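You operate a simulated robot arm through the tools that you are given. There is no shell and no other tool. Be economical: measure what you need, move in short steps, check, and stop when the job is done.

You are at the controls of a simulated robot arm. One attempt, no reset.

Task
Take the white roll out of the winder and chock it on the doffing cradle.
Fine: lay-on roller up and cradle up to the roll first, then chuck crank right back; cradle down once the roll is out; the chock goes on the side away from the rib. Set down upright: yellow chock.

It is judged by the outcome, as a careful person would: the job done as asked, and still so three seconds after it is handed in. It fails if anything else is knocked over, pushed out of place, dropped, spilled or broken.

Robot
A 7-joint arm with a fingered hand on a trunk, on a base that drives. Base frame: it is fixed to the floor where the robot stands at the start and does not move with it; the origin is under the middle of the robot, x ahead of it, y to its left, z up; the surface under the hand at the start is at about z = 0.85. Readings come in m, rad, newtons and seconds.
Its first joint turns from -2.897 to 2.897 rad. Places, roughly: chuck crank [0.5, 0.2, 1]; core cradle [0.6, 0.5, 0.9]; cradle lever [0.4, 0.5, 0.8]; doffing cradle bed [0.6, -0.4, 0.9]; lay-on roller [0.6, 0.5, 1]; roller lever [0.6, 0.2, 1.1]; sliding chuck [0.6, 0.4, 1]. Payload 4 kg.
The tool frame sits at the grasp point between the pads (the TCP): z along the fingers, y along the line on which they close. The tips reach 0.03 m beyond it. The gripper opens to 0.104 m. The gripper's body begins 0.035 m behind the TCP. The gripper is a hand of 4 fingers: y runs from the thumb to the fingers, the wrist lies at [-0.015, -0.113, -0.19] in the tool frame, and closing takes about 1.5 s.
Orientation is told as [roll, pitch, yaw] about the base's x, y, z axes, in that order, counted from this pose: with the fingers straight down and the wrist toward the robot, the tool's x, y and z point along [0, 1, 0], [1, 0, 0] and [0, 0, -1] of the base frame.

Tools
- The arm moves only by the tool step_arm. Its argument "deltas" is a list of rows, each a list of 6 numbers: the shift along the tool's x, y, z in units of 25 mm (1.0 is 25 mm), then the turn, a rotation vector about the tool's x, y, z in units of 4 degrees (1.0 is 4 degrees). In form: [[x, y, z, rx, ry, rz], ...]. A call has 1 to 12 rows; each row shifts and turns the commanded pose from where the row before left it, along the tool's axes as they then stand. "hand" is the finger opening in m, from 0 to 0.104, set as the call begins (left out, the last holds). A call with a number of a shift or a turn outside -1 to 1 is refused whole. A row lasts 0.2 s, in which the tool goes at most 0.05 m and 0.15 rad; a call with a longer step from one row to the next is refused whole, and so is a gripper value outside its range. Where a pose cannot be reached the arm comes as near as it can. A force on the tool above 40 N (or 10 N above the force at the start of the call, whichever is more), or a blocked arm, ends the call early, and 0.2 s more pass. The fingers move at their own pace (about 0.153 m/s each) and stop on an object; they squeeze with about 27 N. The grip force told is the motor's: it shows also when the fingers shut on nothing. Time passes only in rows, and 0.2 s behind the last, so rows that do not move let the fingers close. It gives the time, the measured TCP pose, the force on the tool (base axes), the opening and the grip force at its end, in the units of the frame above (readings bear some noise), with the torque about the TCP (base axes, N m) and any sound that the robot's microphone picked up.
- Cameras (640 x 400 px; columns grow to the right, rows downward): "scene" is now at [0.3278, 0.1773, 1.2325]; the picture's right is [-0.26, -0.97, 0.00], its down [-0.52, 0.14, -0.85] and it looks along [0.82, -0.22, -0.53] (base axes); focal length 214 px, centre (320, 200). "wrist" rides on the gripper at [0.061, -0.092, -0.13] in the tool frame; the picture's right is [-0.81, 0.27, -0.52], its down [-0.53, -0.71, 0.46] and it looks along [-0.24, 0.64, 0.72] (tool axes); focal length 275 px, centre (320, 200). There is no depth. A picture from a camera that has moved, and an enlarged one, comes with that camera's place and axes in the base frame and with its lens.
- get_image(camera): a new picture of that camera. The clock stands still meanwhile.
- steer(legs): drives the robot by 1 to 6 legs, each [ahead, left, turn to the left] in m, m and rad, along the robot's own axes; the way and the turn of a leg run together, so that a leg with both is an arc; at most 1.5 m and 3.142 rad a leg. The arm and the cameras ride along, it lands a little off, and it stops where it bumps. It gives what a move gives.
- set_fingers(index, middle, ring, thumb_bend, thumb_turn): sets how far each is bent, from 0 (flat) to 1 (curled in); at 0.3 the hand is open as for a grip, at 0.7 the pads meet at the TCP. One left out holds its place. A second passes; each finger stops where it meets its share of the squeeze, and holds until it gets a number again. A gripper value or a shape takes the hand back. It gives what a move gives, with no picture; readings hold the bend of each and the force on the fingers (four entries, about 0 where the hand has none), thumb and palm. thumb_turn goes from beside the hand (0) to across from the fingers (1), as for a grip.
- hand_shape(shape): the hand has 4 fingers and takes this shape, open, in about a second: jaw (thumb against the fingers, like two jaws); tri (thumb and two fingers); tip (a fingertip pinch); poke (one finger out to press); point (the index stretched); flat (the hand flat); cup (the hand cupped); fist (a fist). The gripper value then closes the fingers along that shape, each until it touches; the sizes above hold for jaw. It gives what a move gives, with no picture.
- head_to(pan, tilt): turns the head with the scene camera to pan (to the left, within 2.496 rad either way) and tilt (down, from -0.506 to 1.204), counted from straight ahead of the robot. It gives what a move gives.
- enlarge(camera, box): a new picture of the part [left, top, right, bottom] of that camera's present view, enlarged. The clock stands still meanwhile.
- finish_job(): hands the job in; it is judged then, once.

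Go step by step. Nothing tells you exact positions but the pictures and the camera data: compare them with the known pose of the tool, close in by small moves and look again before you grip or let go. The budget is 120 turns and 78 pictures, counting those below and the enlarged ones. Unless the task says otherwise, let go and move clear before handing in, and close with one line.

The tools are called after "Request:" as a command line: name --pt "numbers of a row" for each row, then --argument value for the rest, lists and objects as JSON in quotes. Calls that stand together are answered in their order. step_arm: Moves the arm, as the interface text tells. Its arguments: {"type":"object","properties":{"deltas":{"type":"array","items":{"type":"array","items":{"type":"number"}}},"hand":{"type":"number"}},"required":["deltas"]} The other tools are called the same way: hand_shape (shape) gives the hand a shape; set_fingers (index, middle, ring, thumb_bend, thumb_turn) moves the fingers one by one; steer (legs) drives the base; head_to (pan, tilt) turns the head that bears the scene camera; get_image (camera) takes a picture; enlarge (camera, box) takes an enlarged picture of a part of a camera's view; finish_job () hands the job in.

At the start:

```text
t: 0.0
position: [0.7342, 0.0608, 1.3241]
tcp_rot: [0.002, -0.001, -0.002]
ft_force: [0.4, 0.0, 0.5]
wrist_torque: [0.02, 0.0, -0.02]
width: 0.1035
finger_force: 0.1
shape: jaw
bend: [0.3, 0.3, 0.3, 0.3, 0.98]
finger forces: [0.1, 0.0, 0.0, 0.0, 0.1, 0.0]
robot x, y, heading: [-0.0006, 0.0039, 0.002]
head pan, tilt: [-0.258, 0.562]
```

scene: 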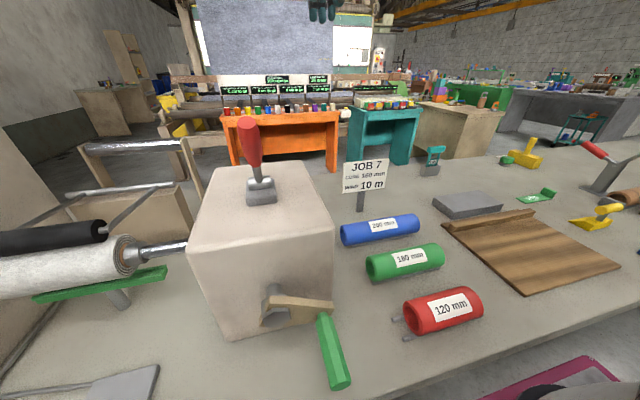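
wrist: 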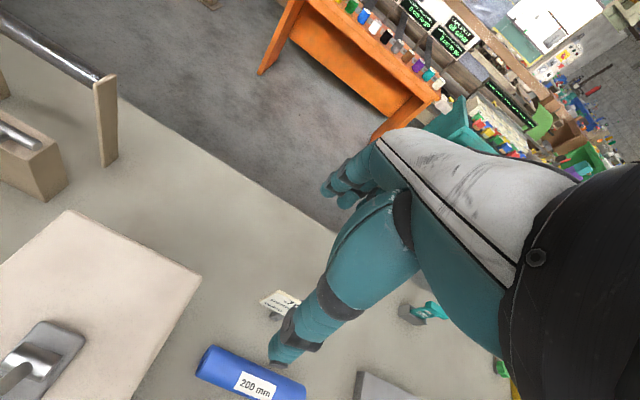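

I see the winder to the left (white roll, black lay-on roller above, green cradle below), the grey box with a red roller lever on top and a green chuck crank at the front. I'll look left for the rest.

Request:
head_to --pan 0.6 --tilt 0.7

Request:
get_image --camera "scene"

```text
t: 1.2
position: [0.7343, 0.0602, 1.3249]
tcp_rot: [0.0, -0.001, 0.0]
ft_force: [0.0, -0.2, 0.3]
wrist_torque: [0.0, 0.01, 0.03]
width: 0.1036
finger_force: 0.0
shape: jaw
bend: [0.3, 0.3, 0.3, 0.3, 0.98]
finger forces: [0.0, 0.0, 0.0, 0.1, 0.0, 0.1]
robot x, y, heading: [0.0027, 0.0019, 0.0]
head pan, tilt: [0.6, 0.7]
```

```text
75 pictures are left
camera scene: at [0.3115, 0.2481, 1.2205], right [0.56, -0.83, 0.0], down [-0.53, -0.36, -0.77], along [0.63, 0.43, -0.64], focal length 214 px, centre (320, 200)
```

scene: 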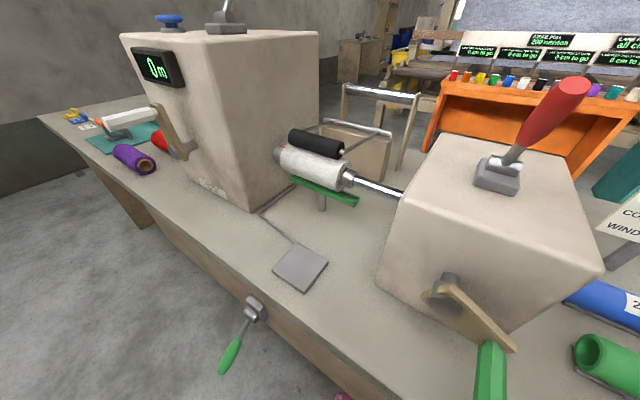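

The left view shows the roll, the cradle lever at the bench front with green grip, and a grey pedal/plate. I'll enlarge the roll area and the levers.

Request:
enlarge --camera "scene" --box '[240, 100, 440, 225]'

Request:
enlarge --camera "scene" --box '[180, 240, 420, 390]'

Request:
head_to --pan -0.7 --tilt 0.8

Request:
get_image --camera "scene"

```text
3.20 times, centred on (340, 162) of scene
camera zoom: at [0.3115, 0.2481, 1.2205], right [0.56, -0.83, 0.0], down [-0.53, -0.36, -0.77], along [0.63, 0.43, -0.64], focal length 686 px, centre (256, 320)
```

zoom: 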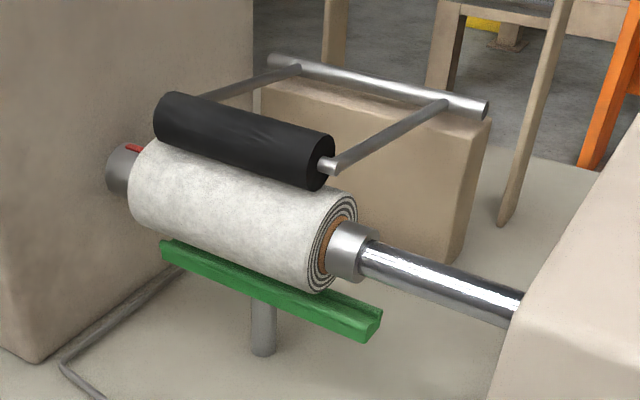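

```text
2.67 times, centred on (300, 315) of scene
camera zoom: at [0.3115, 0.2481, 1.2205], right [0.56, -0.83, 0.0], down [-0.53, -0.36, -0.77], along [0.63, 0.43, -0.64], focal length 572 px, centre (373, -107)
```

zoom: 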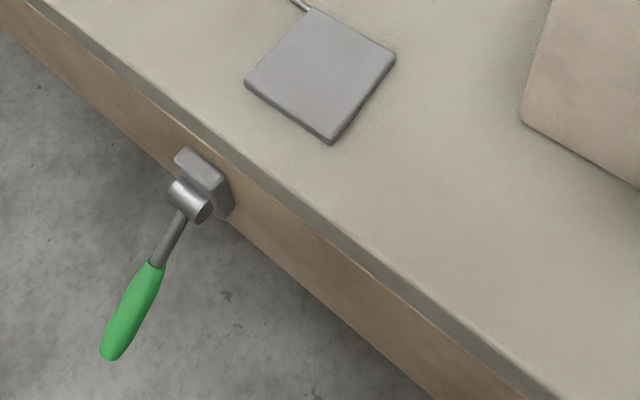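

```text
t: 2.6
position: [0.7347, 0.0585, 1.3247]
tcp_rot: [0.001, -0.002, 0.001]
ft_force: [-0.7, 0.1, 0.2]
wrist_torque: [0.03, -0.02, 0.02]
width: 0.1035
finger_force: 0.1
shape: jaw
bend: [0.3, 0.3, 0.3, 0.3, 0.98]
finger forces: [0.0, 0.1, 0.0, 0.1, 0.0, 0.0]
robot x, y, heading: [0.0015, 0.0015, 0.001]
head pan, tilt: [-0.7, 0.799]
```

```text
72 pictures are left
camera scene: at [0.3031, 0.1482, 1.2122], right [-0.64, -0.77, 0.0], down [-0.55, 0.46, -0.7], along [0.53, -0.45, -0.72], focal length 214 px, centre (320, 200)
```

scene: 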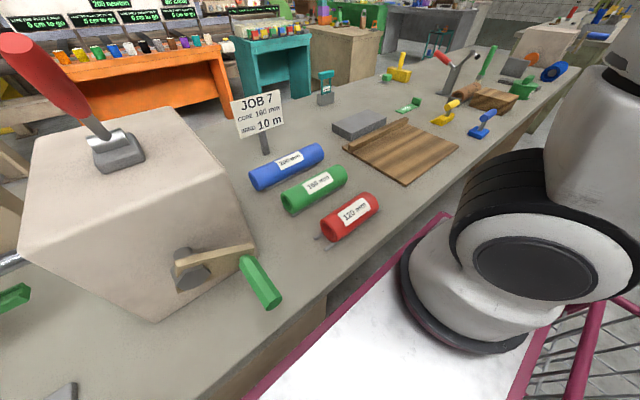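

To the right lies the wooden doffing bed with a rib on its far side and chocks in several colours. I'll enlarge that.

Request:
enlarge --camera "scene" --box '[320, 40, 560, 190]'

```text
2.67 times, centred on (440, 115) of scene
camera zoom: at [0.3031, 0.1482, 1.2122], right [-0.64, -0.77, 0.0], down [-0.55, 0.46, -0.7], along [0.53, -0.45, -0.72], focal length 572 px, centre (0, 427)
```

zoom: 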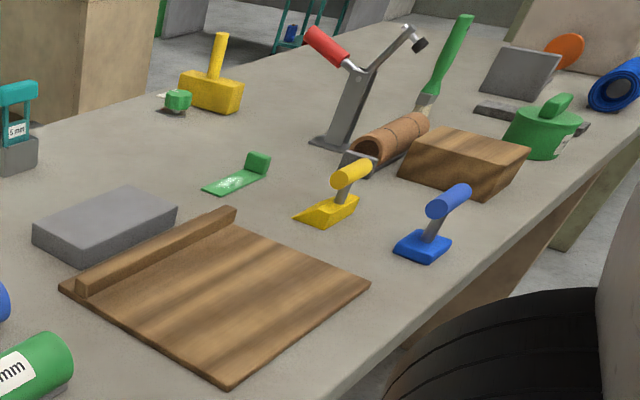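

I take the lever knob at about (0.56, 0.19, 1.18), leaning toward me, the roll axis along y near x=0.6, z=1.0, and the bed x 0.47–0.68, y −0.26…−0.53 with its rib on the far side. I'll back off about 0.18 m for comfortable reach and look.

Request:
steer --legs '[[-0.18, 0, 0]]'

Request:
head_to --pan 0.35 --tilt 0.5

Request:
get_image --camera "scene"

```text
t: 4.2
position: [0.5517, 0.059, 1.3243]
tcp_rot: [0.0, 0.0, -0.002]
ft_force: [0.2, 0.8, 0.3]
wrist_torque: [0.01, -0.01, -0.01]
width: 0.1035
finger_force: 0.1
shape: jaw
bend: [0.3, 0.3, 0.3, 0.3, 0.98]
finger forces: [0.1, 0.1, 0.0, 0.1, 0.1, 0.0]
robot x, y, heading: [-0.1823, 0.0004, 0.001]
head pan, tilt: [-0.7, 0.799]
```

```text
t: 5.5
position: [0.5529, 0.0595, 1.3236]
tcp_rot: [-0.001, 0.0, -0.002]
ft_force: [-0.1, -0.4, 0.1]
wrist_torque: [-0.02, 0.04, -0.02]
width: 0.1036
finger_force: 0.0
shape: jaw
bend: [0.3, 0.3, 0.3, 0.3, 0.98]
finger forces: [0.0, 0.0, 0.0, 0.1, 0.0, 0.1]
robot x, y, heading: [-0.1815, 0.0, -0.0]
head pan, tilt: [0.351, 0.499]
```

```text
70 pictures are left
camera scene: at [0.1455, 0.2309, 1.2381], right [0.34, -0.94, 0.0], down [-0.45, -0.16, -0.88], along [0.83, 0.3, -0.48], focal length 214 px, centre (320, 200)
```

scene: 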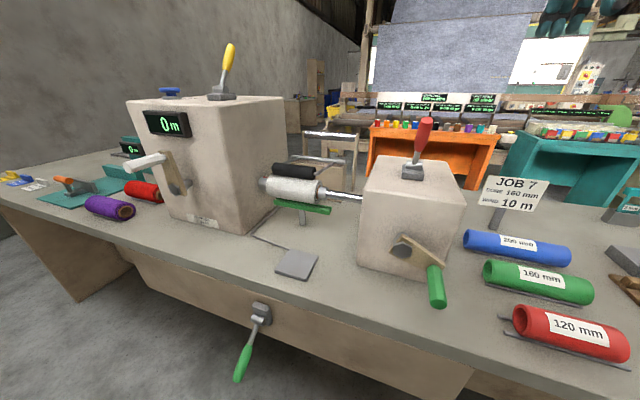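

The view agrees with the knob at (0.56, 0.19, 1.18). I'll move above it with a half-open hand.

Request:
step_arm --pt "1 0 0 0 0 0" --pt "1 0 0 0 0 0" --pt "1 0 0 0 0 0" --pt "1 0 0 0 0 0" --pt "1 0.2 0 0 0 0" --pt "0.2 0 0.5 0 0 0"

Request:
get_image --camera "scene"

Request:
get_image --camera "wrist"

```text
t: 6.8
position: [0.5584, 0.1885, 1.311]
tcp_rot: [0.0, -0.002, 0.0]
ft_force: [0.3, 0.2, 0.1]
wrist_torque: [0.04, -0.02, -0.01]
width: 0.1037
finger_force: 0.0
shape: jaw
bend: [0.3, 0.3, 0.3, 0.3, 0.98]
finger forces: [0.0, 0.1, 0.0, 0.0, 0.0, 0.0]
robot x, y, heading: [-0.1809, -0.0026, -0.006]
head pan, tilt: [0.351, 0.499]
```

```text
69 pictures are left
camera scene: at [0.1455, 0.2309, 1.2382], right [0.34, -0.94, 0.0], down [-0.45, -0.16, -0.88], along [0.82, 0.3, -0.48], focal length 214 px, centre (320, 200)
```

scene: 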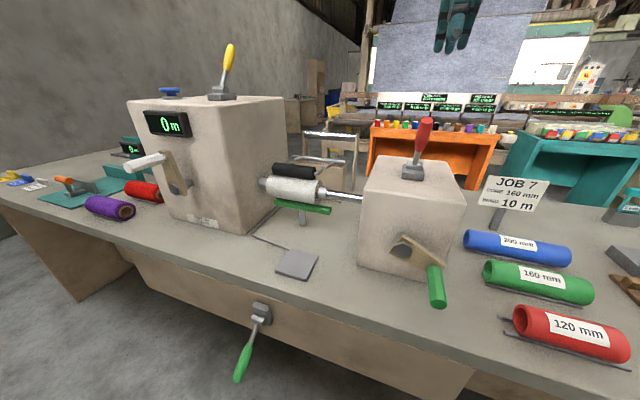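

```text
68 pictures are left
camera wrist: at [0.4654, 0.251, 1.4395], right [0.27, -0.81, 0.52], down [-0.71, -0.53, -0.46], along [0.64, -0.25, -0.72], focal length 275 px, centre (320, 200)
```

wrist: 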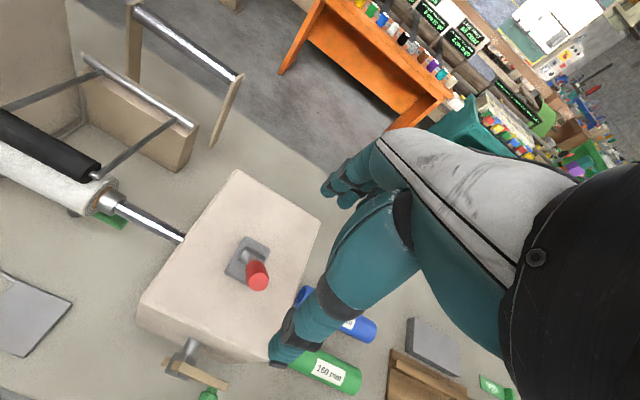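

The knob is at about (0.566, 0.197); I'll descend around it and push away (+x), watching the force.

Request:
step_arm --pt "0.3 0.2 1 0 0 0" --pt "0 0 1 0 0 0" --pt "0 0 1 0 0 0" --pt "0 0 1 0 0 0" --pt "0 0 0.9 0 0 0"

Request:
get_image --camera "scene"

```text
t: 8.1
position: [0.5646, 0.1948, 1.1905]
tcp_rot: [-0.001, 0.001, -0.002]
ft_force: [0.6, 0.5, -0.4]
wrist_torque: [0.0, -0.01, -0.01]
width: 0.1035
finger_force: 0.0
shape: jaw
bend: [0.3, 0.3, 0.3, 0.3, 0.98]
finger forces: [0.1, 0.1, 0.0, 0.1, 0.0, 0.0]
robot x, y, heading: [-0.1784, -0.0034, -0.001]
head pan, tilt: [0.351, 0.499]
```

```text
67 pictures are left
camera scene: at [0.1454, 0.231, 1.2382], right [0.34, -0.94, 0.0], down [-0.45, -0.16, -0.88], along [0.82, 0.3, -0.48], focal length 214 px, centre (320, 200)
```

scene: 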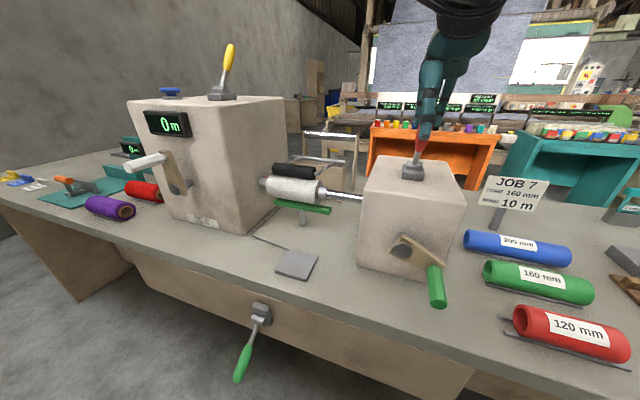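

The knob sits between thumb and fingers. Pushing away.

Request:
step_arm --pt "0 0.6 0.2 0 0 0" --pt "0 0.6 0 0 0 0" --pt "0 0.6 0 0 0 0" --pt "0 0.6 0 0 0 0" --pt "0 0.6 0 0 0 0" --pt "0 0.6 0 0 0 0" --hand 0.06

Request:
get_image --camera "scene"

```text
t: 9.4
position: [0.653, 0.1973, 1.185]
tcp_rot: [0.0, 0.0, -0.001]
ft_force: [-2.5, 0.5, 1.2]
wrist_torque: [0.03, 0.06, -0.04]
width: 0.0629
finger_force: 0.0
shape: jaw
bend: [0.74, 0.41, 0.38, 0.64, 0.99]
finger forces: [0.1, 0.0, 0.0, 0.0, 2.3, 0.0]
robot x, y, heading: [-0.182, -0.0032, -0.002]
head pan, tilt: [0.351, 0.499]
```

```text
66 pictures are left
camera scene: at [0.1453, 0.231, 1.2382], right [0.34, -0.94, 0.0], down [-0.45, -0.16, -0.88], along [0.83, 0.3, -0.48], focal length 214 px, centre (320, 200)
```

scene: 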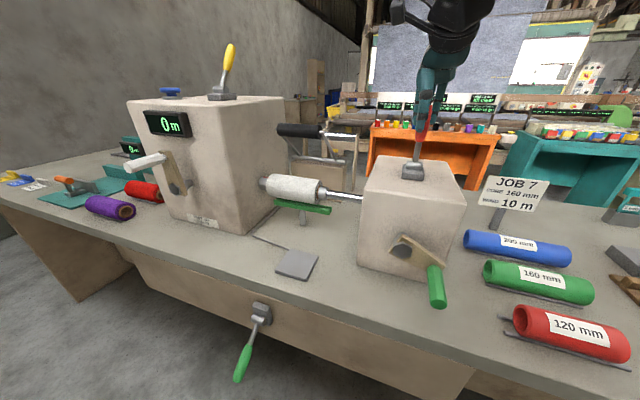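

The lay-on roller is rising. I'll keep pushing to the stop.

Request:
step_arm --pt "0 0.6 0 0 0 0" --pt "0 0.6 0.1 0 0 0" --pt "0 0.6 0.2 0 0 0" --pt "0 0.5 0.2 0 0 0"

Request:
get_image --camera "scene"

```text
t: 10.4
position: [0.7103, 0.1957, 1.1752]
tcp_rot: [0.004, -0.003, -0.002]
ft_force: [-11.4, 1.7, 19.4]
wrist_torque: [0.03, 1.1, -0.06]
width: 0.0694
finger_force: 0.1
shape: jaw
bend: [0.74, 0.41, 0.38, 0.55, 0.99]
finger forces: [0.0, 0.1, 0.0, 0.0, 19.5, 0.1]
robot x, y, heading: [-0.1817, -0.0001, -0.002]
head pan, tilt: [0.351, 0.499]
```

```text
65 pictures are left
camera scene: at [0.1443, 0.231, 1.2385], right [0.34, -0.94, 0.0], down [-0.45, -0.16, -0.88], along [0.83, 0.3, -0.48], focal length 214 px, centre (320, 200)
```

scene: 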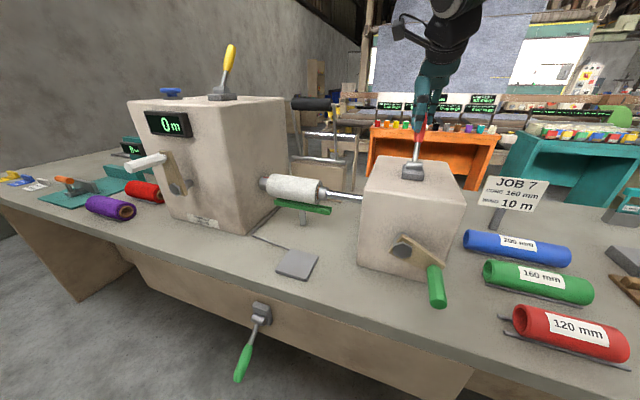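

The roller is fully up at its stop. I'll ease back and lift clear, and see whether it stays.

Request:
step_arm --pt "0 -0.5 0 0 0 0" --pt "0 -0.3 -0.4 0 0 0" --pt "0 0 -1 0 0 0" --pt "0 0 -1 0 0 0" --pt "0 0 -1 0 0 0" --pt "0 0 -1 0 0 0" --hand 0.1

Request:
head_to --pan 0.7 --tilt 0.75

Request:
get_image --camera "scene"

```text
t: 11.8
position: [0.6911, 0.197, 1.2807]
tcp_rot: [0.001, 0.002, -0.002]
ft_force: [0.6, 0.7, 0.6]
wrist_torque: [0.02, 0.0, 0.01]
width: 0.1001
finger_force: 0.1
shape: jaw
bend: [0.31, 0.31, 0.3, 0.31, 0.98]
finger forces: [0.0, 0.0, 0.1, 0.0, 0.0, 0.1]
robot x, y, heading: [-0.1802, -0.0004, 0.0]
head pan, tilt: [0.351, 0.499]
```

```text
t: 12.7
position: [0.6921, 0.1967, 1.2806]
tcp_rot: [0.0, -0.001, -0.002]
ft_force: [-0.6, 0.4, 0.3]
wrist_torque: [0.0, -0.03, 0.01]
width: 0.1001
finger_force: 0.1
shape: jaw
bend: [0.31, 0.31, 0.3, 0.31, 0.98]
finger forces: [0.0, 0.1, 0.1, 0.0, 0.0, 0.0]
robot x, y, heading: [-0.186, -0.0056, -0.004]
head pan, tilt: [0.7, 0.75]
```

```text
64 pictures are left
camera scene: at [0.1235, 0.2531, 1.2162], right [0.64, -0.77, 0.0], down [-0.52, -0.44, -0.73], along [0.56, 0.47, -0.68], focal length 214 px, centre (320, 200)
```

scene: 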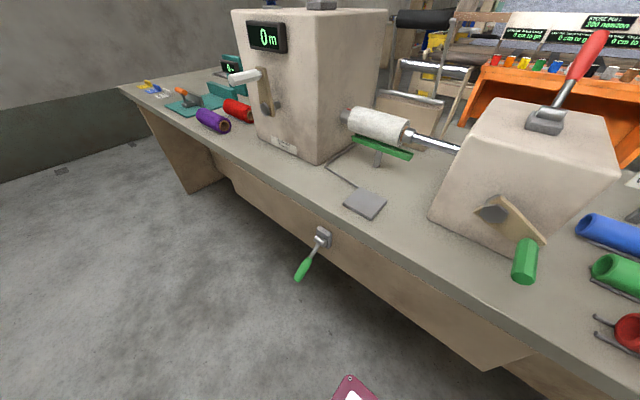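

The roller stays up. The cradle lever pivots at about (0.405, 0.483, 0.744) with its grip end near (0.312, 0.474, 0.69), so raising the handle should lift the cradle. I'll back a bit more and turn the hand 90° to grip it sideways.

Request:
steer --legs '[[-0.1, 0, 0]]'

Request:
step_arm --pt "0 0 0 0 0 -1" --pt "0 0 0 0 0 -1" --pt "0 0 0 0 0 -1" --pt "0 0 0 0 0 -1" --pt "0 0 0 0 0 -1" --pt "0 0 0 0 0 -1" --pt "0 0 0 0 0 -1" --pt "0 0 0 0 0 -1" --pt "0 0 0 0 0 -1" --pt "0 0 0 0 0 -1" --pt "0 0 0 0 0 -1" --pt "0 0 0 0 0 -1"

Request:
step_arm --pt "0 0 0 0 0 -1" --pt "0 0 0 0 0 -1" --pt "0 0 0 0 0 -1" --pt "0 0 0 0 0 -1" --pt "0 0 0 0 0 -1" --pt "0 0 0 0 0 -1" --pt "0 0 0 0 0 -1" --pt "0 0 0 0 0 -1" --pt "0 0 0 0 0 -1" --pt "0 0 0 0 0 -1" --pt "0 0 0 0 0 -0.5"

```text
t: 13.8
position: [0.5905, 0.1947, 1.2817]
tcp_rot: [0.0, -0.001, -0.004]
ft_force: [-0.1, 0.0, 0.2]
wrist_torque: [-0.03, -0.03, 0.02]
width: 0.1002
finger_force: 0.1
shape: jaw
bend: [0.31, 0.31, 0.3, 0.31, 0.98]
finger forces: [0.0, 0.0, 0.0, 0.0, 0.1, 0.0]
robot x, y, heading: [-0.2825, 0.0005, -0.004]
head pan, tilt: [0.7, 0.75]
```

```text
t: 16.4
position: [0.5914, 0.1959, 1.2816]
tcp_rot: [0.0, 0.002, 0.834]
ft_force: [-0.7, -0.3, -0.7]
wrist_torque: [-0.01, -0.02, 0.0]
width: 0.0998
finger_force: 0.1
shape: jaw
bend: [0.31, 0.31, 0.3, 0.31, 0.98]
finger forces: [0.1, 0.0, 0.0, 0.1, 0.0, 0.0]
robot x, y, heading: [-0.2822, 0.0004, -0.005]
head pan, tilt: [0.7, 0.75]
```

```text
t: 18.8
position: [0.5902, 0.1963, 1.2807]
tcp_rot: [-0.001, 0.001, 1.569]
ft_force: [0.4, 1.0, 0.1]
wrist_torque: [-0.02, -0.02, 0.02]
width: 0.1
finger_force: 0.1
shape: jaw
bend: [0.31, 0.31, 0.3, 0.31, 0.98]
finger forces: [0.0, 0.0, 0.1, 0.0, 0.0, 0.1]
robot x, y, heading: [-0.2827, -0.002, -0.007]
head pan, tilt: [0.7, 0.75]
```

Yaw is right. Now over the cradle lever grip.

Request:
step_arm --pt "0.88 0.925 0 0 0 0" --pt "0.88 0.925 0 0 0 0" --pt "0.88 0.925 0 0 0 0" --pt "0.88 0.925 0 0 0 0" --pt "0.88 0.925 0 0 0 0" --pt "0.88 0.925 0 0 0 0" --pt "0.88 0.925 0.8 0 0 0" --pt "0.88 0.925 0.8 0 0 0" --pt "0.88 0.925 0.8 0 0 0" --pt "0.88 0.925 0.8 0 0 0" --pt "0.88 0.925 0.8 0 0 0" --pt "0.88 0.925 0.8 0 0 0"

Request:
step_arm --pt "0 0 1 0 0 0" --pt "0 0 1 0 0 0" --pt "0 0 1 0 0 0" --pt "0 0 1 0 0 0" --pt "0 0 1 0 0 0" --pt "0 0 1 0 0 0" --pt "0 0 1 0 0 0" --pt "0 0 1 0 0 0" --pt "0 0 1 0 0 0" --pt "0 0 1 0 0 0" --pt "0 0 1 0 0 0"

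Request:
get_image --camera "wrist"

Request:
get_image --camera "scene"

```text
t: 21.4
position: [0.3279, 0.4716, 1.1608]
tcp_rot: [-0.001, 0.001, 1.566]
ft_force: [0.9, 0.4, -0.1]
wrist_torque: [0.01, 0.02, 0.0]
width: 0.1003
finger_force: 0.0
shape: jaw
bend: [0.31, 0.31, 0.3, 0.31, 0.98]
finger forces: [0.1, 0.2, 0.0, 0.0, 0.0, 0.1]
robot x, y, heading: [-0.282, 0.0001, 0.001]
head pan, tilt: [0.7, 0.75]
```

```text
t: 23.8
position: [0.3276, 0.4745, 0.8857]
tcp_rot: [0.001, 0.0, 1.569]
ft_force: [0.8, 0.3, 0.1]
wrist_torque: [0.01, -0.01, -0.01]
width: 0.1003
finger_force: 0.0
shape: jaw
bend: [0.31, 0.31, 0.3, 0.31, 0.98]
finger forces: [0.0, 0.0, 0.0, 0.0, 0.1, 0.1]
robot x, y, heading: [-0.2806, 0.0015, 0.002]
head pan, tilt: [0.7, 0.75]
```

```text
63 pictures are left
camera wrist: at [0.2652, 0.3831, 1.0141], right [0.81, 0.27, 0.52], down [0.53, -0.71, -0.46], along [0.25, 0.64, -0.72], focal length 275 px, centre (320, 200)
```

wrist: 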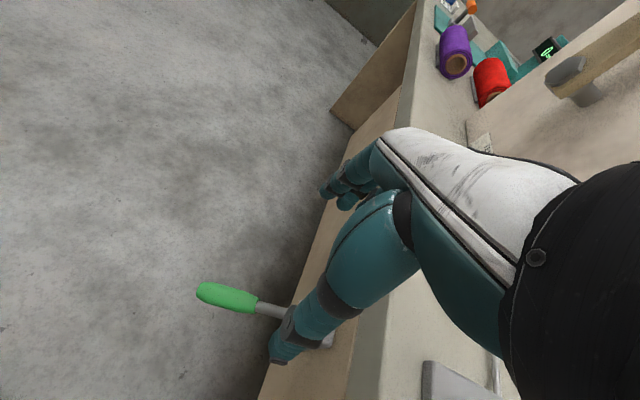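

```text
62 pictures are left
camera scene: at [0.0232, 0.253, 1.2162], right [0.64, -0.77, 0.0], down [-0.52, -0.44, -0.73], along [0.56, 0.47, -0.68], focal length 214 px, centre (320, 200)
```

scene: 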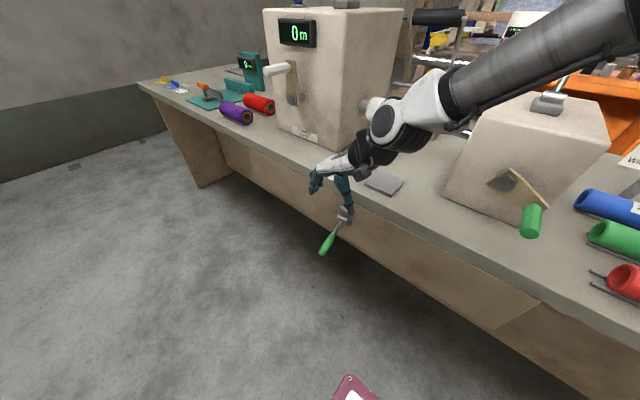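

The grip centre is near (0.316, 0.47, 0.70). I'll tilt the hand so the wrist leans toward me and descend around the grip.

Request:
step_arm --pt "0.5 -0.15 0 0 -1 0" --pt "0 0 0 0 -1 0" --pt "0 0 0 0 -1 0" --pt "0 0 0 0 -1 0" --pt "0 0 0 0 -1 0" --pt "0 0 0 0 -1 0" --pt "0.39 0 0.84 0 0 0" --pt "0.39 0 0.84 0 0 0" --pt "0.39 0 0.84 0 0 0" --pt "0.39 0 0.84 0 0 0"

Request:
get_image --camera "wrist"

Request:
get_image --camera "scene"

```text
t: 26.0
position: [0.3147, 0.4689, 0.7914]
tcp_rot: [-0.42, 0.0, 1.568]
ft_force: [-0.4, -0.1, -0.6]
wrist_torque: [0.0, -0.01, 0.0]
width: 0.1006
finger_force: 0.1
shape: jaw
bend: [0.31, 0.31, 0.3, 0.31, 0.98]
finger forces: [0.0, 0.1, 0.1, 0.0, 0.1, 0.0]
robot x, y, heading: [-0.2778, -0.0007, -0.003]
head pan, tilt: [0.7, 0.75]
```

```text
61 pictures are left
camera wrist: at [0.2053, 0.3779, 0.8845], right [0.53, 0.27, 0.8], down [0.67, -0.72, -0.2], along [0.52, 0.64, -0.56], focal length 275 px, centre (320, 200)
```

wrist: 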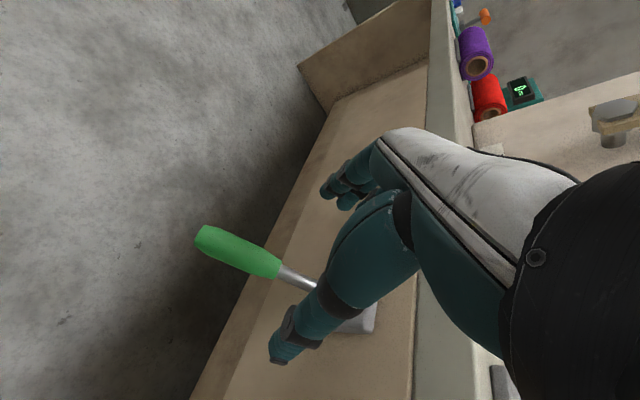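

```text
60 pictures are left
camera scene: at [0.0231, 0.2529, 1.2162], right [0.64, -0.77, 0.0], down [-0.52, -0.44, -0.73], along [0.56, 0.47, -0.68], focal length 214 px, centre (320, 200)
```

scene: 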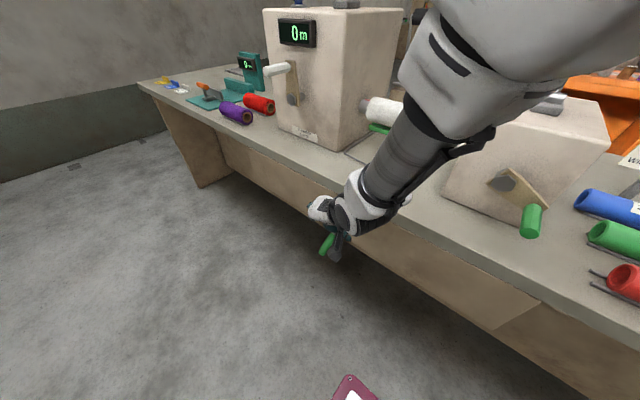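

Lined up; descending to grip height and closing.

Request:
step_arm --pt "0.39 0 0.84 0 0 0" --pt "0.39 0 0.84 0 0 0" --pt "0.39 0.1 0.84 0 0 0" --pt "0.35 0 0.7 0 0 0"

Request:
step_arm --pt "0 0 0 0 0 0" --pt "0 0 0 0 0 0" --pt "0 0 0 0 0 0" --pt "0 0 0 0 0 0" --pt "0 0 0 0 0 0" --pt "0 0 0 0 0 0" --pt "0 0 0 0 0 0" --hand 0.0

Request:
get_image --camera "wrist"

```text
t: 27.0
position: [0.3132, 0.4725, 0.7034]
tcp_rot: [-0.418, 0.0, 1.567]
ft_force: [0.0, 0.6, 0.0]
wrist_torque: [-0.02, 0.02, 0.01]
width: 0.0999
finger_force: 0.1
shape: jaw
bend: [0.31, 0.31, 0.3, 0.31, 0.98]
finger forces: [0.0, 0.1, 0.0, 0.1, 0.0, 0.1]
robot x, y, heading: [-0.2815, 0.0017, -0.006]
head pan, tilt: [0.7, 0.75]
```

```text
t: 28.6
position: [0.3121, 0.4705, 0.704]
tcp_rot: [-0.419, 0.002, 1.566]
ft_force: [-1.8, -9.7, -2.0]
wrist_torque: [-0.05, -0.02, 0.01]
width: 0.01
finger_force: 27.3
shape: jaw
bend: [0.73, 0.7, 0.7, 0.77, 1.0]
finger forces: [10.1, 1.1, 1.1, 0.1, 22.1, 0.0]
robot x, y, heading: [-0.2831, -0.0006, -0.003]
head pan, tilt: [0.7, 0.75]
```

```text
59 pictures are left
camera wrist: at [0.203, 0.38, 0.796], right [0.53, 0.27, 0.8], down [0.67, -0.72, -0.2], along [0.52, 0.64, -0.56], focal length 275 px, centre (320, 200)
```

wrist: 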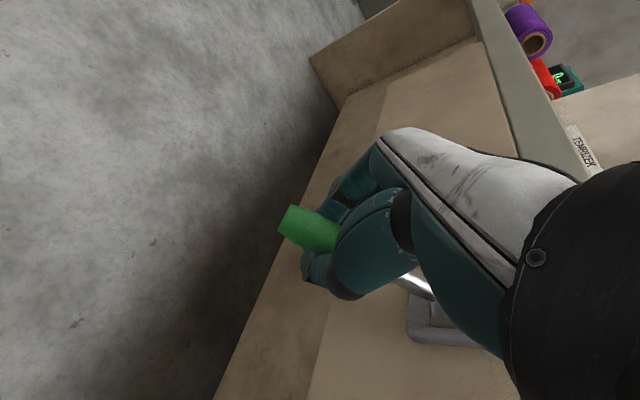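

The handle is held. Lifting along the arc.

Request:
step_arm --pt "-0.1 0 -0.42 0 0.75 0" --pt "-0.08 0 -0.43 0 0.75 0" --pt "-0.06 0 -0.437 0 0.75 0" --pt "-0.06 0 -0.444 0 0.75 0"

Request:
step_arm --pt "-0.1 0 -0.45 0 0.75 0" --pt "-0.11 0 -0.454 0 0.75 0" --pt "-0.12 0 -0.457 0 0.75 0" --pt "-0.1 0 -0.46 0 0.75 0"

Request:
get_image --camera "scene"

Request:
get_image --camera "wrist"

```text
t: 29.6
position: [0.3048, 0.4711, 0.7484]
tcp_rot: [-0.21, -0.002, 1.567]
ft_force: [-6.8, -10.6, -0.9]
wrist_torque: [0.0, 0.03, -0.02]
width: 0.0099
finger_force: 27.4
shape: jaw
bend: [0.73, 0.71, 0.7, 0.79, 1.0]
finger forces: [0.1, 2.8, 0.3, 0.0, 10.5, 0.0]
robot x, y, heading: [-0.2809, 0.0021, -0.003]
head pan, tilt: [0.7, 0.75]
```

```text
t: 30.3
position: [0.3052, 0.4678, 0.7621]
tcp_rot: [-0.101, 0.017, 1.567]
ft_force: [4.1, 4.8, -30.4]
wrist_torque: [-0.06, 0.13, 0.08]
width: 0.0083
finger_force: 26.6
shape: jaw
bend: [0.73, 0.7, 0.7, 0.78, 1.0]
finger forces: [7.3, 8.7, 5.6, 0.0, 22.8, 0.1]
robot x, y, heading: [-0.2778, -0.0003, -0.006]
head pan, tilt: [0.7, 0.75]
stopped in row 3: the force on the tool passed its limit at 46 N (the readings are from after the stop); the commanded pose is now the measured one
```

```text
58 pictures are left
camera scene: at [0.0242, 0.2539, 1.2158], right [0.64, -0.77, 0.0], down [-0.52, -0.44, -0.73], along [0.56, 0.47, -0.68], focal length 214 px, centre (320, 200)
```

scene: 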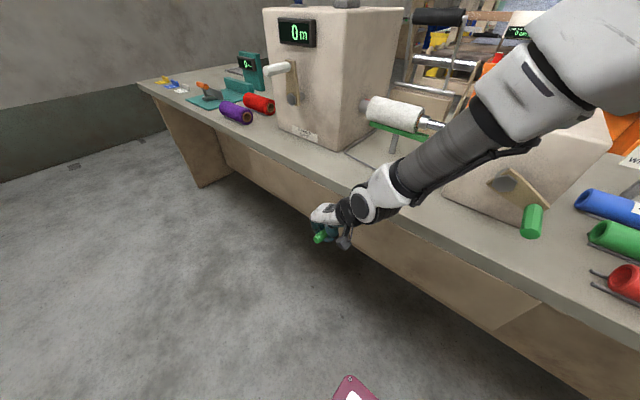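

```text
57 pictures are left
camera wrist: at [0.2298, 0.3786, 0.8848], right [0.75, 0.28, 0.59], down [0.57, -0.72, -0.39], along [0.32, 0.63, -0.71], focal length 275 px, centre (320, 200)
```

wrist: 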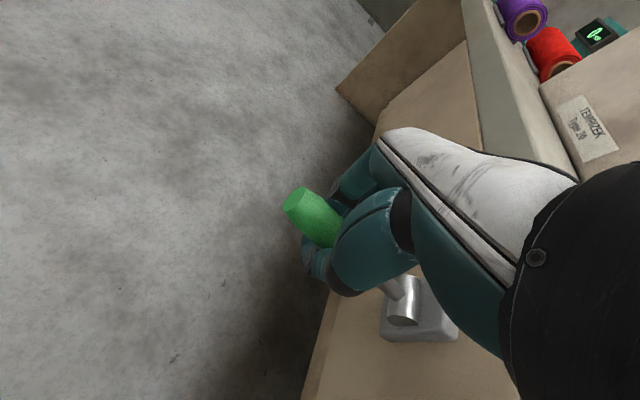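

The lever became firm — the cradle may have met the roll. Checking closely.

Request:
enlarge --camera "scene" --box '[340, 80, 460, 155]'

```text
5.33 times, centred on (400, 118) of scene
camera zoom: at [0.0242, 0.2539, 1.2158], right [0.64, -0.77, 0.0], down [-0.52, -0.44, -0.73], along [0.56, 0.47, -0.68], focal length 1144 px, centre (-107, 640)
```

zoom: 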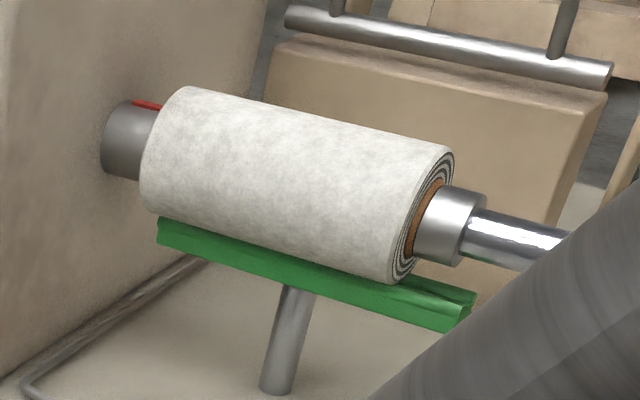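

The cradle's V now hugs the roll, and the lever met firm resistance. I'll release and check it holds.

Request:
step_arm --pt "0 0 0.1 0 0 0" --pt "0 0 0 0 0 0" --pt "0 0 0 0 0 0" --pt "0 0 0 0 0 0" --pt "0 0 0 0 0 0" --hand 0.1

Request:
step_arm --pt "0 0 -1 0 0 0" --pt "0 0 -1 0 0 0" --pt "0 0 -1 0 0 0" --pt "0 0 -1 0 0 0" --pt "0 0 -1 0 0 0" --pt "0 0 -1 0 0 0"

Request:
get_image --camera "wrist"

Request:
enlarge --camera "scene" --box '[300, 80, 460, 180]'

```text
t: 31.5
position: [0.3056, 0.4684, 0.7624]
tcp_rot: [-0.105, 0.008, 1.567]
ft_force: [-0.7, -0.4, 0.4]
wrist_torque: [0.0, 0.01, 0.06]
width: 0.0997
finger_force: 0.0
shape: jaw
bend: [0.31, 0.31, 0.3, 0.31, 0.98]
finger forces: [0.1, 0.1, 0.0, 0.1, 0.0, 0.0]
robot x, y, heading: [-0.284, 0.0002, -0.005]
head pan, tilt: [0.7, 0.75]
```

```text
t: 32.9
position: [0.2907, 0.4702, 0.912]
tcp_rot: [-0.105, 0.009, 1.567]
ft_force: [0.1, 0.1, 0.3]
wrist_torque: [0.0, 0.01, 0.01]
width: 0.0997
finger_force: 0.0
shape: jaw
bend: [0.31, 0.31, 0.3, 0.31, 0.98]
finger forces: [0.0, 0.0, 0.0, 0.1, 0.0, 0.0]
robot x, y, heading: [-0.2796, -0.0025, -0.0]
head pan, tilt: [0.7, 0.75]
```

```text
55 pictures are left
camera wrist: at [0.2145, 0.3802, 1.0336], right [0.75, 0.28, 0.6], down [0.58, -0.72, -0.39], along [0.32, 0.64, -0.7], focal length 275 px, centre (320, 200)
```

wrist: 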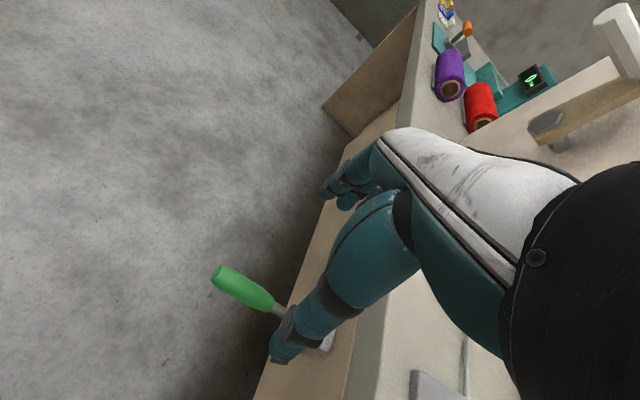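

```text
4.00 times, centred on (380, 130) of scene
camera zoom: at [0.0234, 0.2532, 1.2161], right [0.64, -0.77, 0.0], down [-0.52, -0.44, -0.73], along [0.56, 0.47, -0.68], focal length 858 px, centre (80, 480)
```

zoom: 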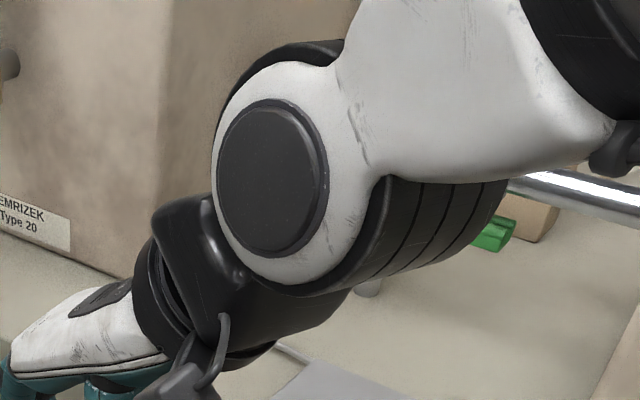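

The lever stays raised. I'll lift the arm and move it to the right so I can see cradle and crank clearly.

Request:
step_arm --pt "0 0 -1 0 1 0" --pt "0 0 -1 0 0.5 0" --pt "0 0 -1 0 0 0" --pt "0 0 -1 0 0 0" --pt "0 0 -1 0 0 0" --pt "0 0 -1 0 0 0" --pt "0 0 -1 0 0 0" --pt "0 -1 -1 0 0 0" --pt "0 -1 -1 0 0 0" --pt "0 -1 -1 0 0 0" --pt "0 -1 -1 0 0 0" --pt "0 -1 0 0 0 0"

Request:
step_arm --pt "0 -1 0 0 0 0" --pt "0 -1 0 0 0 0" --pt "0 -1 0 0 0 0" --pt "0 -1 0 0 0 0" --pt "0 -1 0 0 0 0" --pt "0 -1 0 0 0 0" --pt "0 -1 0 0 0 0"

Request:
get_image --camera "scene"

Request:
enlarge --camera "scene" --box '[280, 70, 600, 270]'

```text
t: 35.5
position: [0.2851, 0.3474, 1.1881]
tcp_rot: [-0.001, 0.009, 1.568]
ft_force: [-0.3, 0.4, -0.5]
wrist_torque: [0.0, 0.01, 0.01]
width: 0.0996
finger_force: 0.0
shape: jaw
bend: [0.31, 0.31, 0.3, 0.31, 0.98]
finger forces: [0.0, 0.1, 0.0, 0.1, 0.1, 0.0]
robot x, y, heading: [-0.2803, -0.0012, -0.002]
head pan, tilt: [0.7, 0.75]
```

```text
t: 37.1
position: [0.2852, 0.1728, 1.19]
tcp_rot: [0.0, 0.009, 1.566]
ft_force: [0.1, -0.5, 0.6]
wrist_torque: [-0.02, 0.05, 0.0]
width: 0.0996
finger_force: 0.0
shape: jaw
bend: [0.31, 0.31, 0.3, 0.31, 0.98]
finger forces: [0.0, 0.0, 0.0, 0.0, 0.1, 0.1]
robot x, y, heading: [-0.28, -0.0039, -0.002]
head pan, tilt: [0.7, 0.75]
```

```text
53 pictures are left
camera scene: at [0.0233, 0.2532, 1.2162], right [0.64, -0.77, 0.0], down [-0.52, -0.44, -0.73], along [0.56, 0.47, -0.68], focal length 214 px, centre (320, 200)
```

scene: 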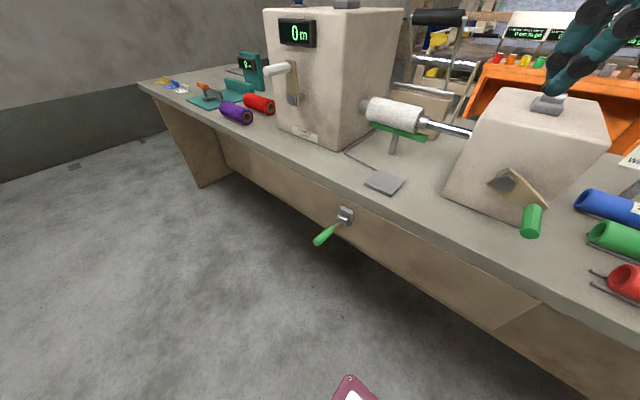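

```text
2.00 times, centred on (440, 170) of scene
camera zoom: at [0.0233, 0.2532, 1.2162], right [0.64, -0.77, 0.0], down [-0.52, -0.44, -0.73], along [0.56, 0.47, -0.68], focal length 429 px, centre (80, 260)
```

zoom: 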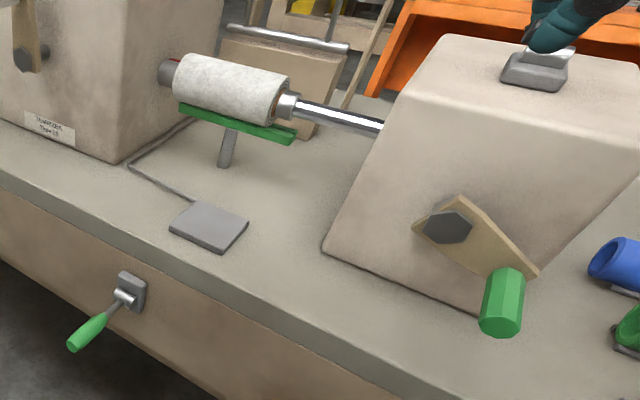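

Request:
enlarge --camera "scene" --box '[350, 85, 446, 145]'

Request:
head_to --pan 0.1 --tilt 0.55

Request:
get_image --camera "scene"

```text
6.67 times, centred on (398, 115) of scene
camera zoom: at [0.0233, 0.2532, 1.2162], right [0.64, -0.77, 0.0], down [-0.52, -0.44, -0.73], along [0.56, 0.47, -0.68], focal length 1430 px, centre (-200, 767)
```

zoom: 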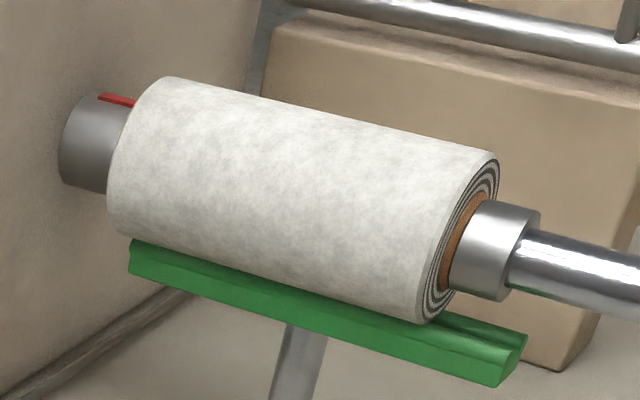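

```text
t: 38.1
position: [0.286, 0.1724, 1.1892]
tcp_rot: [-0.001, 0.008, 1.564]
ft_force: [0.0, -0.7, 0.4]
wrist_torque: [-0.01, 0.0, 0.0]
width: 0.0997
finger_force: 0.0
shape: jaw
bend: [0.31, 0.31, 0.3, 0.31, 0.98]
finger forces: [0.0, 0.0, 0.0, 0.0, 0.0, 0.1]
robot x, y, heading: [-0.2809, 0.0026, 0.0]
head pan, tilt: [0.099, 0.55]
```

```text
50 pictures are left
camera scene: at [0.0491, 0.2086, 1.2336], right [0.1, -1.0, 0.0], down [-0.52, -0.05, -0.85], along [0.85, 0.08, -0.52], focal length 214 px, centre (320, 200)
```

scene: 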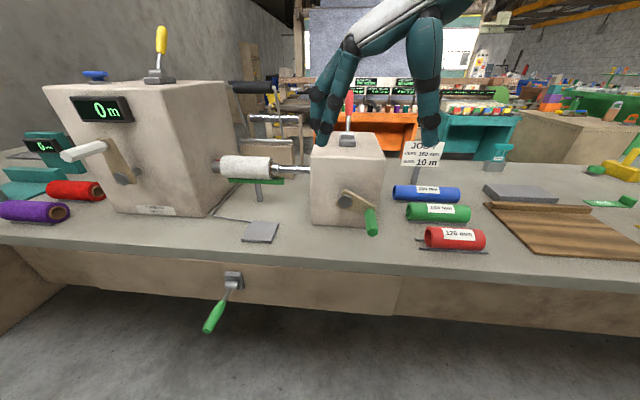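

Cradle is up at the roll and the lever holds. The crank hub is about (0.50, 0.19, 0.95), with the handle along x at (0.41–0.475, 0.135, 0.947). I'll bring the hand above the handle, tilted away from the box.

Request:
step_arm --pt "-1 -0.25 0.2 0 0 0" --pt "-1 -0.25 0.2 0 0 0" --pt "-1 -0.25 0.2 0 0 0" --pt "-1 -0.25 0.2 0 0 0" --pt "-1 -0.25 0.2 0 0 0" --pt "-1 -0.25 0.2 0 0 0" --pt "0 0 0 0 -1 0" --pt "0 0 0 0 -1 0" --pt "0 0 0 0 -1 0" --pt "0 0 0 0 -1 0" --pt "0 0 0 0 -1 0"

Request:
get_image --camera "wrist"

Request:
get_image --camera "scene"

```text
t: 40.5
position: [0.4346, 0.1333, 1.159]
tcp_rot: [-0.349, 0.01, 1.568]
ft_force: [0.0, 0.0, 0.7]
wrist_torque: [-0.04, -0.06, -0.01]
width: 0.0998
finger_force: 0.1
shape: jaw
bend: [0.31, 0.31, 0.3, 0.31, 0.98]
finger forces: [0.0, 0.0, 0.0, 0.1, 0.0, 0.0]
robot x, y, heading: [-0.2814, 0.0017, -0.005]
head pan, tilt: [0.099, 0.55]
```

```text
49 pictures are left
camera wrist: at [0.3314, 0.0442, 1.2599], right [0.58, 0.28, 0.76], down [0.65, -0.72, -0.24], along [0.48, 0.64, -0.6], focal length 275 px, centre (320, 200)
```

wrist: 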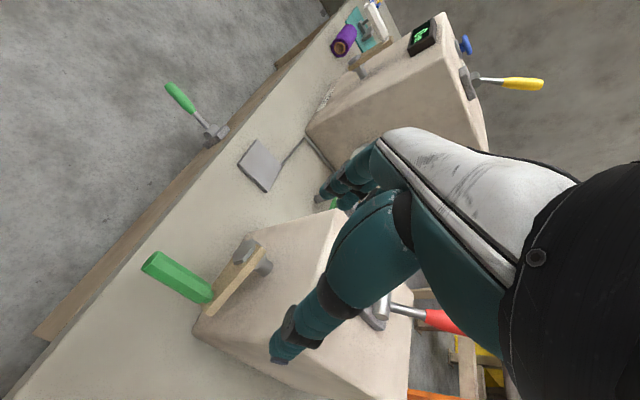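

```text
48 pictures are left
camera scene: at [0.0493, 0.2085, 1.2336], right [0.1, -1.0, 0.0], down [-0.52, -0.05, -0.85], along [0.85, 0.08, -0.52], focal length 214 px, centre (320, 200)
```

scene: 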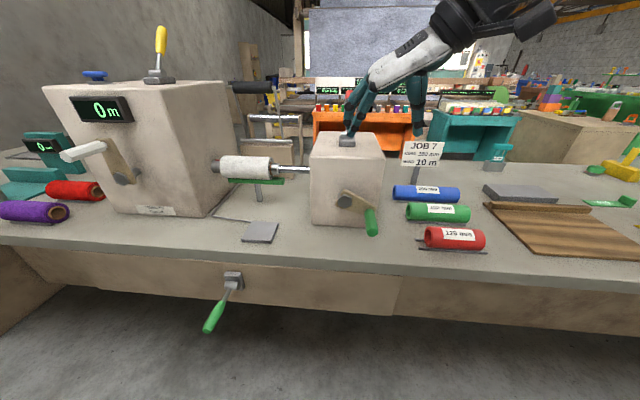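

Handle confirmed. Descending over it.

Request:
step_arm --pt "0.6 0 0.7 0 0 0" --pt "0.4 0 0.843 0 0 0" --pt "0.307 0 0.843 0 0 0" --pt "0.307 0 0.843 0 0 0" --pt "0.307 0 0.843 0 0 0" --pt "0.307 0 0.843 0 0 0" --pt "0.307 0 0.843 0 0 0" --pt "0.307 0 0.843 0 0 0" --pt "0.307 0 0.843 0 0 0"

Request:
get_image --camera "wrist"

Request:
enlarge --camera "scene" --box '[280, 130, 440, 250]'

```text
t: 42.5
position: [0.4244, 0.1328, 0.9574]
tcp_rot: [-0.35, 0.008, 1.567]
ft_force: [-0.6, 0.8, -0.1]
wrist_torque: [-0.02, 0.01, 0.02]
width: 0.0997
finger_force: 0.2
shape: jaw
bend: [0.31, 0.31, 0.3, 0.31, 0.98]
finger forces: [0.0, 0.1, 0.1, 0.0, 0.0, 0.1]
robot x, y, heading: [-0.2823, 0.0008, 0.002]
head pan, tilt: [0.099, 0.55]
```

```text
47 pictures are left
camera wrist: at [0.3212, 0.043, 1.0575], right [0.58, 0.28, 0.76], down [0.65, -0.72, -0.24], along [0.48, 0.64, -0.6], focal length 275 px, centre (320, 200)
```

wrist: 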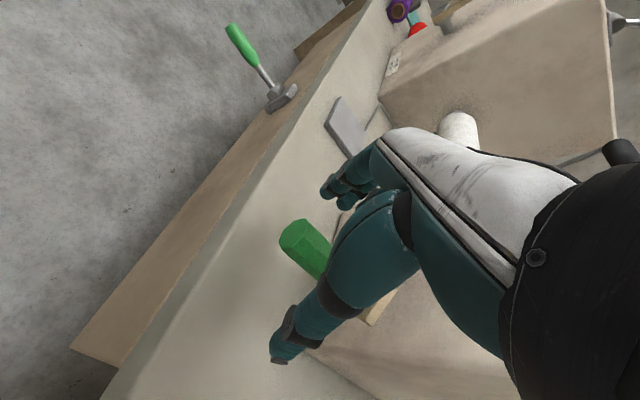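

```text
3.33 times, centred on (360, 190) of scene
camera zoom: at [0.049, 0.2086, 1.2336], right [0.1, -1.0, 0.0], down [-0.52, -0.05, -0.85], along [0.85, 0.08, -0.52], focal length 715 px, centre (187, 233)
```

zoom: 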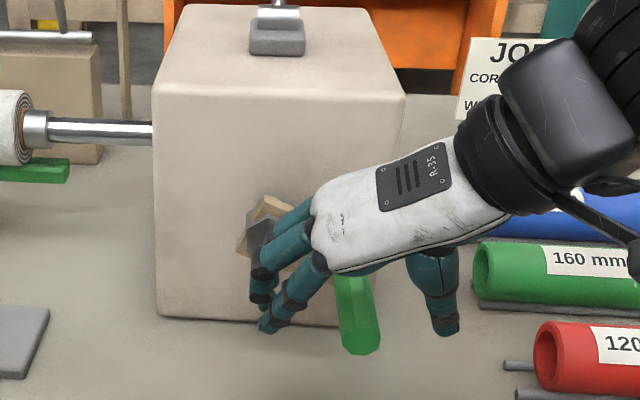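

The handle is between thumb and fingers; closing.

Request:
step_arm --pt "0 0 0 0 0 0" --pt "0 0 0 0 0 0" --pt "0 0 0 0 0 0" --pt "0 0 0 0 0 0" --pt "0 0 0 0 0 0" --pt "0 0 0 0 0 0" --pt "0 0 0 0 0 0" --hand 0.0

Request:
enlarge --camera "scene" --box '[280, 130, 440, 250]'

```text
t: 44.1
position: [0.4241, 0.133, 0.956]
tcp_rot: [-0.349, 0.009, 1.566]
ft_force: [-0.2, -2.2, -2.7]
wrist_torque: [-0.07, -0.08, 0.08]
width: 0.0185
finger_force: 27.8
shape: jaw
bend: [0.73, 0.6, 0.61, 0.74, 1.0]
finger forces: [13.0, 7.4, 3.4, 0.0, 24.9, 0.1]
robot x, y, heading: [-0.2827, 0.0006, -0.006]
head pan, tilt: [0.099, 0.55]
```

```text
3.33 times, centred on (360, 190) of scene
camera zoom: at [0.0492, 0.2084, 1.2336], right [0.1, -1.0, 0.0], down [-0.52, -0.05, -0.85], along [0.85, 0.08, -0.52], focal length 715 px, centre (187, 233)
```

zoom: 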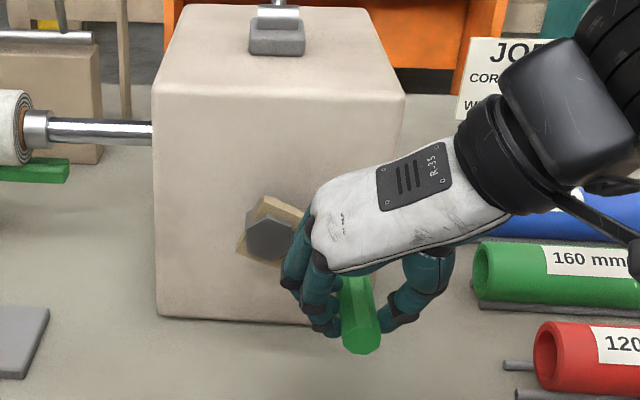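

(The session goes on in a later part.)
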